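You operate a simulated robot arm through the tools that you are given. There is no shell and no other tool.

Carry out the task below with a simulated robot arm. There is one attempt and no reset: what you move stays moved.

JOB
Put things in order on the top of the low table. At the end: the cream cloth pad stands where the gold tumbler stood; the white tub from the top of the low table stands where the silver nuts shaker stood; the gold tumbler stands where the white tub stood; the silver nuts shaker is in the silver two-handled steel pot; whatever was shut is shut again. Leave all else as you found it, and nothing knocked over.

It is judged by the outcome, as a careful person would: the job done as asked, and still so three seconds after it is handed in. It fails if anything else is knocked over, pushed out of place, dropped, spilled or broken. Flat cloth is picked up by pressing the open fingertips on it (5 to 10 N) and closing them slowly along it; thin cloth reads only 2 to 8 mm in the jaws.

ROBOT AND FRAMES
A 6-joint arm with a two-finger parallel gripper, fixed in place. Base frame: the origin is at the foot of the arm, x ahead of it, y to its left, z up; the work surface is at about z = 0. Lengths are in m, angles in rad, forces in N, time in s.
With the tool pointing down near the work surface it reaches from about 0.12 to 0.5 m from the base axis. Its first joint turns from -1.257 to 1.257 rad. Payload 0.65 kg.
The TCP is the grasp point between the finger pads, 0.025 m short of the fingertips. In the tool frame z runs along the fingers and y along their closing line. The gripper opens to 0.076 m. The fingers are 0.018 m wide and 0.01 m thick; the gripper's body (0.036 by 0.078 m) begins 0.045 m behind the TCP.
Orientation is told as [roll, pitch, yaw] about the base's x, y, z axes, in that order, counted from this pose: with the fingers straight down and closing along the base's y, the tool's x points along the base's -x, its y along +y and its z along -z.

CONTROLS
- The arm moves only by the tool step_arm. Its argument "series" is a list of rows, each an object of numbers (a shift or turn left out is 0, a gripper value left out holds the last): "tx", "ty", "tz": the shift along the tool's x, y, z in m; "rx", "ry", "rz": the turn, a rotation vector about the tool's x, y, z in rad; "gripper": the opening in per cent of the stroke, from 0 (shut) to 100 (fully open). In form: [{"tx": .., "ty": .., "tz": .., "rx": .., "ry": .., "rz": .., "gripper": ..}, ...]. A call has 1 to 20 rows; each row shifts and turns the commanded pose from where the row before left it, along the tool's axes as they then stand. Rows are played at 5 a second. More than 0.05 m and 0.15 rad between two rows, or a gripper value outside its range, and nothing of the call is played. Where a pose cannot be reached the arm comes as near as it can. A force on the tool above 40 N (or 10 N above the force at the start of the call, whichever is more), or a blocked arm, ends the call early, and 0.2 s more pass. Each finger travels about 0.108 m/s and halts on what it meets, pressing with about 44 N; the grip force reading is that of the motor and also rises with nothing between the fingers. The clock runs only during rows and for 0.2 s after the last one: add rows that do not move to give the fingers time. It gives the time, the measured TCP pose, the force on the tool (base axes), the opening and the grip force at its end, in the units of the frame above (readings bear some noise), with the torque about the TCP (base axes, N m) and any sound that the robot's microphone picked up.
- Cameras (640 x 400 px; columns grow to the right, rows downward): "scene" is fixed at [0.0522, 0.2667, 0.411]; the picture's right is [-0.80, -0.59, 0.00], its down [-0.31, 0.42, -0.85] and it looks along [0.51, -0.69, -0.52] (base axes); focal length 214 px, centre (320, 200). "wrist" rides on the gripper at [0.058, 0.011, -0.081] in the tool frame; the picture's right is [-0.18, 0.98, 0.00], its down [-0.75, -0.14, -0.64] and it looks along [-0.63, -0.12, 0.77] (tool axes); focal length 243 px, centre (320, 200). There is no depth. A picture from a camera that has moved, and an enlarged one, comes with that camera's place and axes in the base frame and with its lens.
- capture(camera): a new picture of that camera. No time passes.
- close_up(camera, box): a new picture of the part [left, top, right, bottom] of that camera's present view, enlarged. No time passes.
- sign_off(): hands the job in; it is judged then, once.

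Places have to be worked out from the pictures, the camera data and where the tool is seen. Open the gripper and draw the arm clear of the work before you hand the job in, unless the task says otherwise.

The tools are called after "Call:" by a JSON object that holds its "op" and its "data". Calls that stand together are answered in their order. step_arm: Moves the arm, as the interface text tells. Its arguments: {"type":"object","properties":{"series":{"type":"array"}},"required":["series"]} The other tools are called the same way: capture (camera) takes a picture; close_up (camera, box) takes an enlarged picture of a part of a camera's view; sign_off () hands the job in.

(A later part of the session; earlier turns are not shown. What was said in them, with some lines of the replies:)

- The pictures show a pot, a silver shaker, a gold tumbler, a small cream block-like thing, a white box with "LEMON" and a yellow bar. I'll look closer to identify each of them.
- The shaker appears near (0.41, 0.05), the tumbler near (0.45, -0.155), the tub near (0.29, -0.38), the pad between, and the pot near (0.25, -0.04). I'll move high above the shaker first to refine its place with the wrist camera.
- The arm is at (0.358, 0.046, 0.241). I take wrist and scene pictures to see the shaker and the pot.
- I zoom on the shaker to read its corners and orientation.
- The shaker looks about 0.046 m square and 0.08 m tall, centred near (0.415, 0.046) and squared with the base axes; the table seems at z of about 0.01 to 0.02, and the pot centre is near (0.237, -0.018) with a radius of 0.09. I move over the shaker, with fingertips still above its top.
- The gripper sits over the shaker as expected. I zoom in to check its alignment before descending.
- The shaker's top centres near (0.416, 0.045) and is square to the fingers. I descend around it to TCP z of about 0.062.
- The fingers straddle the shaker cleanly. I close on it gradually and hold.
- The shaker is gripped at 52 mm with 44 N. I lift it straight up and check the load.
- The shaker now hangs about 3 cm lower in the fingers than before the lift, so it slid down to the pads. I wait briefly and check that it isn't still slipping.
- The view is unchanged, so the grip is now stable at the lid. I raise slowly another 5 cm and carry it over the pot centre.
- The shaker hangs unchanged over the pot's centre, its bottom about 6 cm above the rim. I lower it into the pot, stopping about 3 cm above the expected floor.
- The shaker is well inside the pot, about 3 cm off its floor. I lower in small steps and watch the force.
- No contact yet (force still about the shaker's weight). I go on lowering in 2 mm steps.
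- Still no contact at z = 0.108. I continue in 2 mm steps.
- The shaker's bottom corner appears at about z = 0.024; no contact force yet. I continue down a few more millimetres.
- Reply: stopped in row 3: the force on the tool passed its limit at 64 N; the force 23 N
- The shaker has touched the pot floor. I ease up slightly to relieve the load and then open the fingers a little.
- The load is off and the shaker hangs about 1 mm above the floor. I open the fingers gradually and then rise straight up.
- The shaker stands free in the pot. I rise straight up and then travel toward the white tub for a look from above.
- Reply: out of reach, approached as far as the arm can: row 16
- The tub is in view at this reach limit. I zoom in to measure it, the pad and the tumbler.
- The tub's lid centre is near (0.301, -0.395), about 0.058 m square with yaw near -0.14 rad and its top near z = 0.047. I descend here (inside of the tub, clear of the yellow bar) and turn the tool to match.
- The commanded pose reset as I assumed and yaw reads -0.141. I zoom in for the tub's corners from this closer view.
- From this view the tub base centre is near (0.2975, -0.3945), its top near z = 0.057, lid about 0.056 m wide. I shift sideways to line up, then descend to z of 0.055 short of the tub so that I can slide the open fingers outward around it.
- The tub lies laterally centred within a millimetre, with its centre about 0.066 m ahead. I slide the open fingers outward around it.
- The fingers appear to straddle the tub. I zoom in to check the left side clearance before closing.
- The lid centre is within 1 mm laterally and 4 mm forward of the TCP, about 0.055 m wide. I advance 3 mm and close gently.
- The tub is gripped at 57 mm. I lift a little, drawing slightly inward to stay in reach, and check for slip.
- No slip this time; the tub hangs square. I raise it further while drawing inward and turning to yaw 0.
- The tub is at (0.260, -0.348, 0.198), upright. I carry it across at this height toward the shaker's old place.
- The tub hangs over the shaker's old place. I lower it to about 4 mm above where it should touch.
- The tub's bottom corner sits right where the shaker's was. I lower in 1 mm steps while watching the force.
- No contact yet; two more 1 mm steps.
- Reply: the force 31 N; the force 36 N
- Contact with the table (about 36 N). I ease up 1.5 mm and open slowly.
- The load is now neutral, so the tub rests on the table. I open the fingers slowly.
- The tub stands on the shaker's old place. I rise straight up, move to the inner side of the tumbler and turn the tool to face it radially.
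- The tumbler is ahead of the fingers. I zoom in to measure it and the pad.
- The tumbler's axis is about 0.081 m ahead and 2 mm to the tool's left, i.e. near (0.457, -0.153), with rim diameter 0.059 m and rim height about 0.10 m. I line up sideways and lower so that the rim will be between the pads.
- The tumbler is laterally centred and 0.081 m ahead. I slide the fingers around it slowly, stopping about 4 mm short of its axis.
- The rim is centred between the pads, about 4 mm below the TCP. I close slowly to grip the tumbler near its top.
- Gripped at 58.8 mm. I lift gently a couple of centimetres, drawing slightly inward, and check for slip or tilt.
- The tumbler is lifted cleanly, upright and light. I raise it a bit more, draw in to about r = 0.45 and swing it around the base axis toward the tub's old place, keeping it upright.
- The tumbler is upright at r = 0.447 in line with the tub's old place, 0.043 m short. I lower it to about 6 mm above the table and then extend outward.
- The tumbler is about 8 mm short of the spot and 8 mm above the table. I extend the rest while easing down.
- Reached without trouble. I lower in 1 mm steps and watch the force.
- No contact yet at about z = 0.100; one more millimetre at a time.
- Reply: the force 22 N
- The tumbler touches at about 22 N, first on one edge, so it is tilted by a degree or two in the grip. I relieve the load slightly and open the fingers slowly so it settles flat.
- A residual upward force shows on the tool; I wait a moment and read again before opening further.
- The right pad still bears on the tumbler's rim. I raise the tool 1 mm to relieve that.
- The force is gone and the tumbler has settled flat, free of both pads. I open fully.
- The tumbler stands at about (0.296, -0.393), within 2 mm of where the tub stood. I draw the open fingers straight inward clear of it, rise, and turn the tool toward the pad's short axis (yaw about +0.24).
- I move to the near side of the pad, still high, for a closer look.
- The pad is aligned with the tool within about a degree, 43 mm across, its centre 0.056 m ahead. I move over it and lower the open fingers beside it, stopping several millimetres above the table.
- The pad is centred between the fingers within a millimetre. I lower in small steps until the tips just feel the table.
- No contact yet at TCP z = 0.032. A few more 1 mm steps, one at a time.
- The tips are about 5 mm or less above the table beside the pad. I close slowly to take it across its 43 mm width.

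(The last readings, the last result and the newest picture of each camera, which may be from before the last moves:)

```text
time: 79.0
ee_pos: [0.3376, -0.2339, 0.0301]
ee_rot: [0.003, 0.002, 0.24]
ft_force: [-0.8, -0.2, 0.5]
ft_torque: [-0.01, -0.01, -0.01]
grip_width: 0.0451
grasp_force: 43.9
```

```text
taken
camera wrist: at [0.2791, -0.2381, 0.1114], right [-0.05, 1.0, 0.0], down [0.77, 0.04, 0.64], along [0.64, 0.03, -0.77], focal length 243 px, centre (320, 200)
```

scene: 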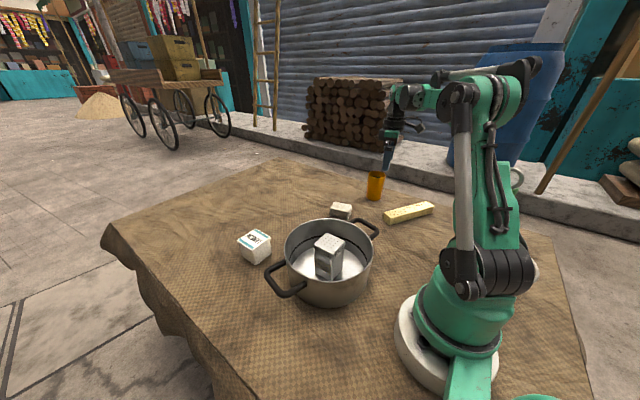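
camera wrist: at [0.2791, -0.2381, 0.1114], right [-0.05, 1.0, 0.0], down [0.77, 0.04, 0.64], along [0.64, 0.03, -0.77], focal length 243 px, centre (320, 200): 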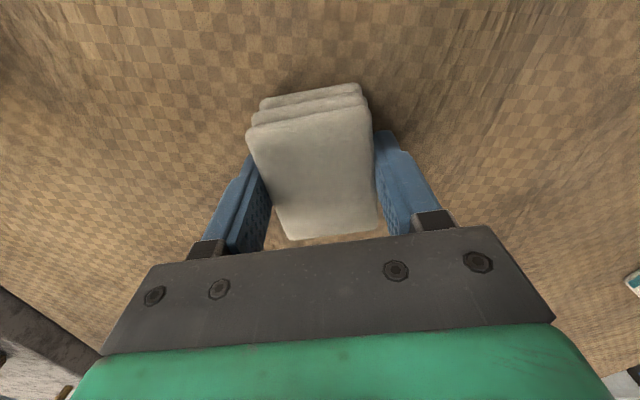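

The pad is firmly gripped at 45 mm. I lift slowly and check.

Call:
{"op": "step_arm", "data": {"series": [{"tz": -0.003}, {"tz": -0.005}, {"tz": -0.008}, {"tz": -0.012}, {"tz": -0.012}, {}]}}

Call:
{"op": "capture", "data": {"camera": "wrist"}}

Call:
{"op": "close_up", "data": {"camera": "scene", "box": [290, 140, 410, 240]}}

```text
time: 80.4
ee_pos: [0.3378, -0.2338, 0.0708]
ee_rot: [0.001, 0.003, 0.24]
ft_force: [-0.4, 0.1, -0.3]
ft_torque: [0.01, 0.01, 0.01]
grip_width: 0.0453
grasp_force: 43.8
```

```text
taken
camera wrist: at [0.2789, -0.2384, 0.1516], right [-0.05, 1.0, 0.0], down [0.77, 0.04, 0.64], along [0.64, 0.03, -0.77], focal length 243 px, centre (320, 200)
```

wrist: 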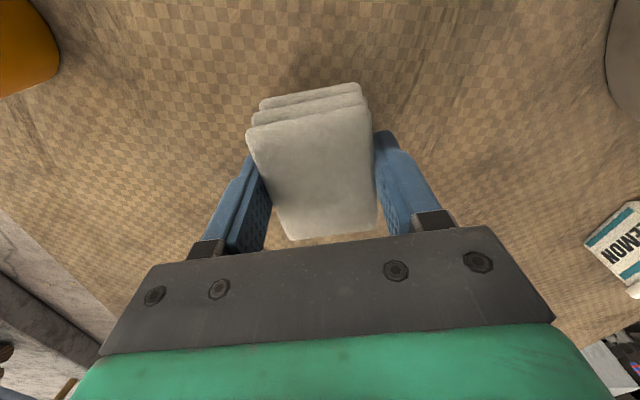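

```text
4.00 times, centred on (350, 190) of scene
camera zoom: at [0.0522, 0.2667, 0.411], right [-0.8, -0.59, 0.0], down [-0.31, 0.42, -0.85], along [0.51, -0.69, -0.52], focal length 858 px, centre (200, 240)
```

zoom: 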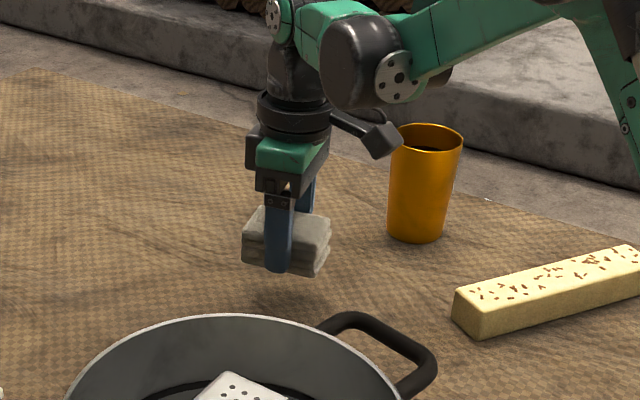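

The pad lifts cleanly. I carry it at this height toward the tumbler's old place near (0.457, -0.153).

Call:
{"op": "step_arm", "data": {"series": [{"tx": -0.007, "ty": 0.0026, "tz": -0.005}, {"tx": -0.014, "ty": 0.0052}, {"tx": -0.018, "ty": 0.0067}, {"tx": -0.02, "ty": 0.0075}, {"tx": -0.02, "ty": 0.0075}, {"tx": -0.02, "ty": 0.0075}, {"tx": -0.018, "ty": 0.0067}, {"tx": -0.011, "ty": 0.0041}, {"tx": -0.007, "ty": 0.0026}, {}]}}

Call:
{"op": "capture", "data": {"camera": "wrist"}}

Call:
{"op": "capture", "data": {"camera": "scene"}}

```text
time: 82.6
ee_pos: [0.4565, -0.1536, 0.0744]
ee_rot: [-0.001, 0.004, 0.239]
ft_force: [-0.8, 0.4, -1.5]
ft_torque: [0.01, -0.02, 0.02]
grip_width: 0.045
grasp_force: 43.8
```

```text
taken
camera wrist: at [0.3977, -0.157, 0.1565], right [-0.05, 1.0, 0.0], down [0.77, 0.04, 0.64], along [0.64, 0.03, -0.77], focal length 243 px, centre (320, 200)
```

wrist: 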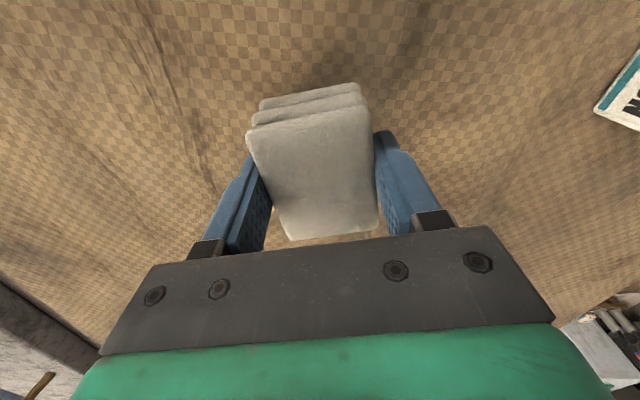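

```text
taken
```

scene: 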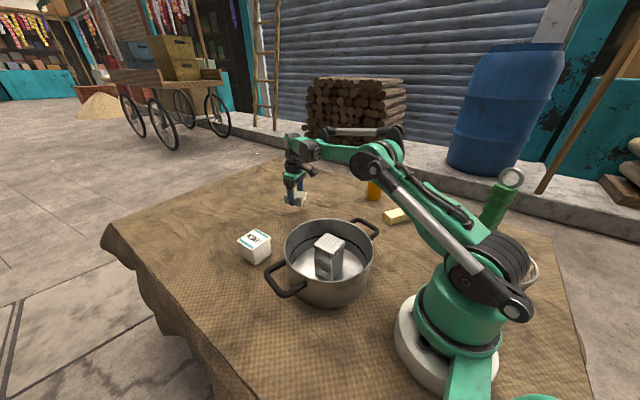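

The pad is over the tumbler's old place. I lower it to about 4 mm above the table.

Call:
{"op": "step_arm", "data": {"series": [{"tz": 0.01}, {"tz": 0.012}, {"tz": 0.012}, {"tz": 0.007}, {}]}}

Call:
{"op": "step_arm", "data": {"series": [{"tz": 0.001}, {"tz": 0.001}, {}]}}

```text
time: 83.8
ee_pos: [0.4577, -0.1535, 0.0333]
ee_rot: [0.001, 0.001, 0.239]
ft_force: [-0.2, 0.2, -1.1]
ft_torque: [0.01, 0.0, 0.02]
grip_width: 0.0452
grasp_force: 44.0
```

```text
time: 84.6
ee_pos: [0.4569, -0.1543, 0.0309]
ee_rot: [-0.001, 0.003, 0.239]
ft_force: [-0.5, 0.3, 0.5]
ft_torque: [0.01, -0.01, -0.01]
grip_width: 0.0453
grasp_force: 43.9
```

The force is starting to ease, so the pad is at the point of touching. One more millimetre and I'll read again.

Call:
{"op": "step_arm", "data": {"series": [{"tz": 0.001}, {}]}}

```text
time: 85.2
ee_pos: [0.4574, -0.1528, 0.0318]
ee_rot: [0.001, 0.001, 0.239]
ft_force: [-0.5, 0.0, 0.1]
ft_torque: [0.01, 0.0, 0.02]
grip_width: 0.0452
grasp_force: 44.3
```

By the command count the pad is still about 1 mm above its pick-up height. I lower by another millimetre.

Call:
{"op": "step_arm", "data": {"series": [{"tz": 0.001}, {}]}}

Call:
{"op": "close_up", "data": {"camera": "scene", "box": [250, 150, 350, 230]}}

```text
time: 85.8
ee_pos: [0.4575, -0.1532, 0.0308]
ee_rot: [0.001, 0.003, 0.239]
ft_force: [-0.5, 0.8, 9.1]
ft_torque: [-0.04, 0.0, 0.0]
grip_width: 0.0452
grasp_force: 44.2
```

```text
5.00 times, centred on (300, 190) of scene
camera zoom: at [0.0522, 0.2667, 0.411], right [-0.8, -0.59, 0.0], down [-0.31, 0.42, -0.85], along [0.51, -0.69, -0.52], focal length 1072 px, centre (420, 250)
```

zoom: 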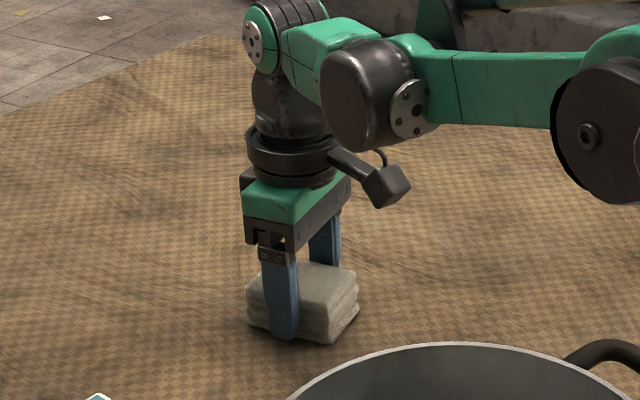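

The pad touches the table with 9 N. I open the fingers slowly.

Call:
{"op": "step_arm", "data": {"series": [{"tz": -0.0004}, {"gripper": 58}, {"gripper": 60}, {"gripper": 63}, {"gripper": 68}, {"gripper": 76}, {"gripper": 88}, {"gripper": 100}, {}]}}

Call:
{"op": "capture", "data": {"camera": "wrist"}}

Call:
{"op": "close_up", "data": {"camera": "scene", "box": [250, 150, 350, 230]}}

```text
time: 87.8
ee_pos: [0.4568, -0.1539, 0.0302]
ee_rot: [0.002, 0.001, 0.239]
ft_force: [0.5, 0.4, -0.3]
ft_torque: [-0.03, -0.02, 0.0]
grip_width: 0.0758
grasp_force: 0.0
```

```text
taken
camera wrist: at [0.3984, -0.1576, 0.1115], right [-0.05, 1.0, 0.0], down [0.77, 0.04, 0.64], along [0.64, 0.03, -0.77], focal length 243 px, centre (320, 200)
```

wrist: 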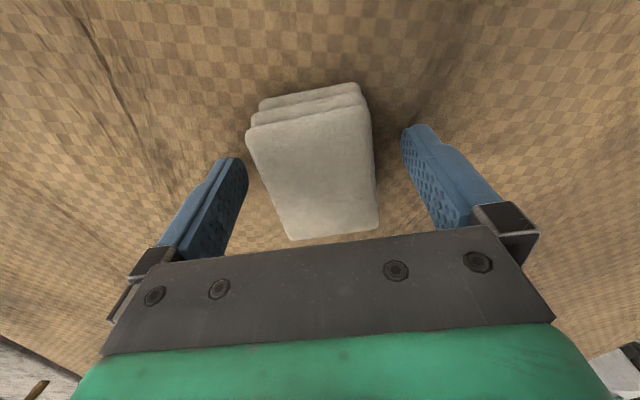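

```text
5.00 times, centred on (300, 190) of scene
camera zoom: at [0.0522, 0.2667, 0.411], right [-0.8, -0.59, 0.0], down [-0.31, 0.42, -0.85], along [0.51, -0.69, -0.52], focal length 1072 px, centre (420, 250)
```

zoom: 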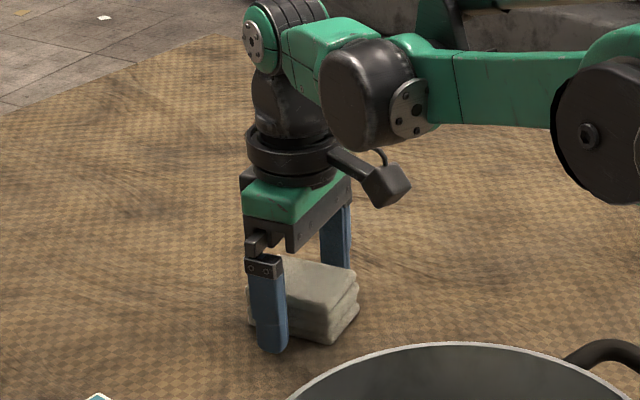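

The pad stands free on the tumbler's old place. I rise straight up, then draw back and up clear of the work.

Call:
{"op": "step_arm", "data": {"series": [{"tz": -0.01}, {"tz": -0.02}, {"tz": -0.02}, {"tz": -0.02}, {"tx": 0.02, "tz": -0.025}, {"tx": 0.025, "tz": -0.03}, {"tx": 0.03, "tz": -0.03}, {"tx": 0.03, "tz": -0.03}, {"tx": 0.03, "tz": -0.03}, {"tx": 0.02, "ty": 0.02, "tz": -0.03}, {"tx": 0.02, "ty": 0.03, "tz": -0.03}, {"ty": 0.03, "tz": -0.02}, {}]}}

Call:
{"op": "capture", "data": {"camera": "scene"}}

Call:
{"op": "capture", "data": {"camera": "wrist"}}

Call:
{"op": "close_up", "data": {"camera": "scene", "box": [220, 160, 460, 310]}}

```text
time: 90.6
ee_pos: [0.2675, -0.1165, 0.3262]
ee_rot: [0.002, 0.003, 0.239]
ft_force: [-0.2, -0.2, -0.5]
ft_torque: [-0.01, -0.01, -0.03]
grip_width: 0.076
grasp_force: 0.0
```

```text
taken
```

scene: 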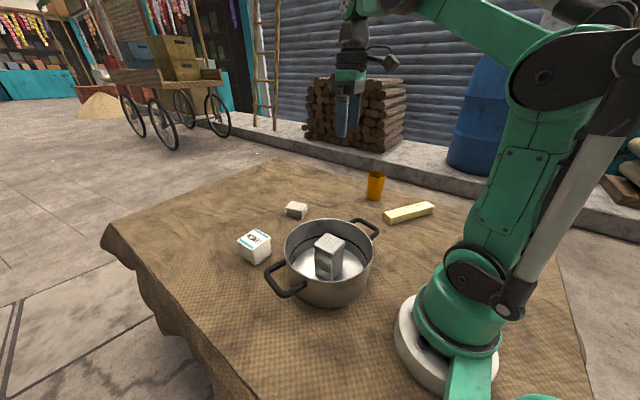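

```text
taken
camera wrist: at [0.2096, -0.1209, 0.4069], right [-0.05, 1.0, 0.0], down [0.77, 0.04, 0.64], along [0.64, 0.03, -0.77], focal length 243 px, centre (320, 200)
```

wrist: 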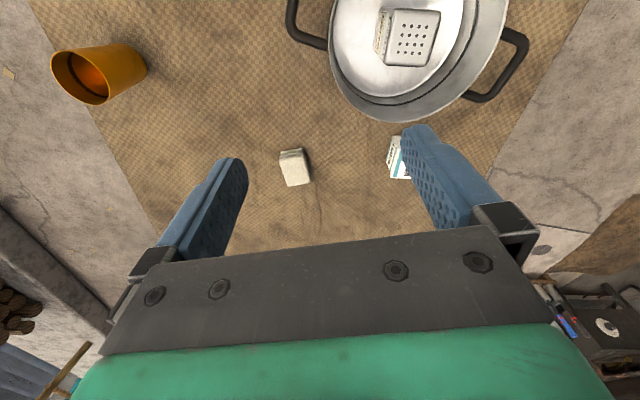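

```text
2.67 times, centred on (340, 235) of scene
camera zoom: at [0.0522, 0.2667, 0.411], right [-0.8, -0.59, 0.0], down [-0.31, 0.42, -0.85], along [0.51, -0.69, -0.52], focal length 572 px, centre (267, 107)
```

zoom: 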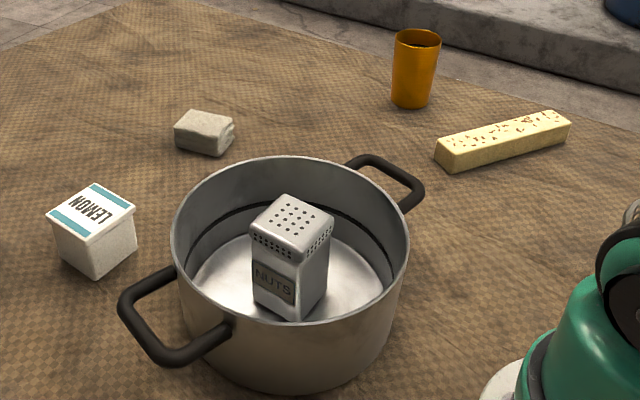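

Everything matches the job. The shaker stands in the pot, the tub is on the shaker's old place, the tumbler is on the tub's old place and the pad is on the tumbler's. The pot and yellow bar have not moved, and the arm is clear with its gripper open, so I hand the job in.

Call:
{"op": "sign_off", "data": {}}

```text
The job is handed in.
```

The table is in order as you asked, and I have handed the job in. The last pictures showed everything standing upright:

- **Silver nuts shaker:** it stands near the middle of the two-handled pot. It slid about 3 cm down in the fingers during the first lift but stayed upright.
- **White tub:** it stands where the shaker stood, with its lid still shut.
- **Gold tumbler:** it stands where the tub stood, within about 2 mm by my estimate. It sat slightly tilted in the grip and settled flat when released.
- **Cream cloth pad:** it stands where the tumbler stood.

Nothing had to be opened. The pot and the yellow bar look unmoved, and nothing was knocked over or spilled. The gripper is open and the arm is clear of the table.
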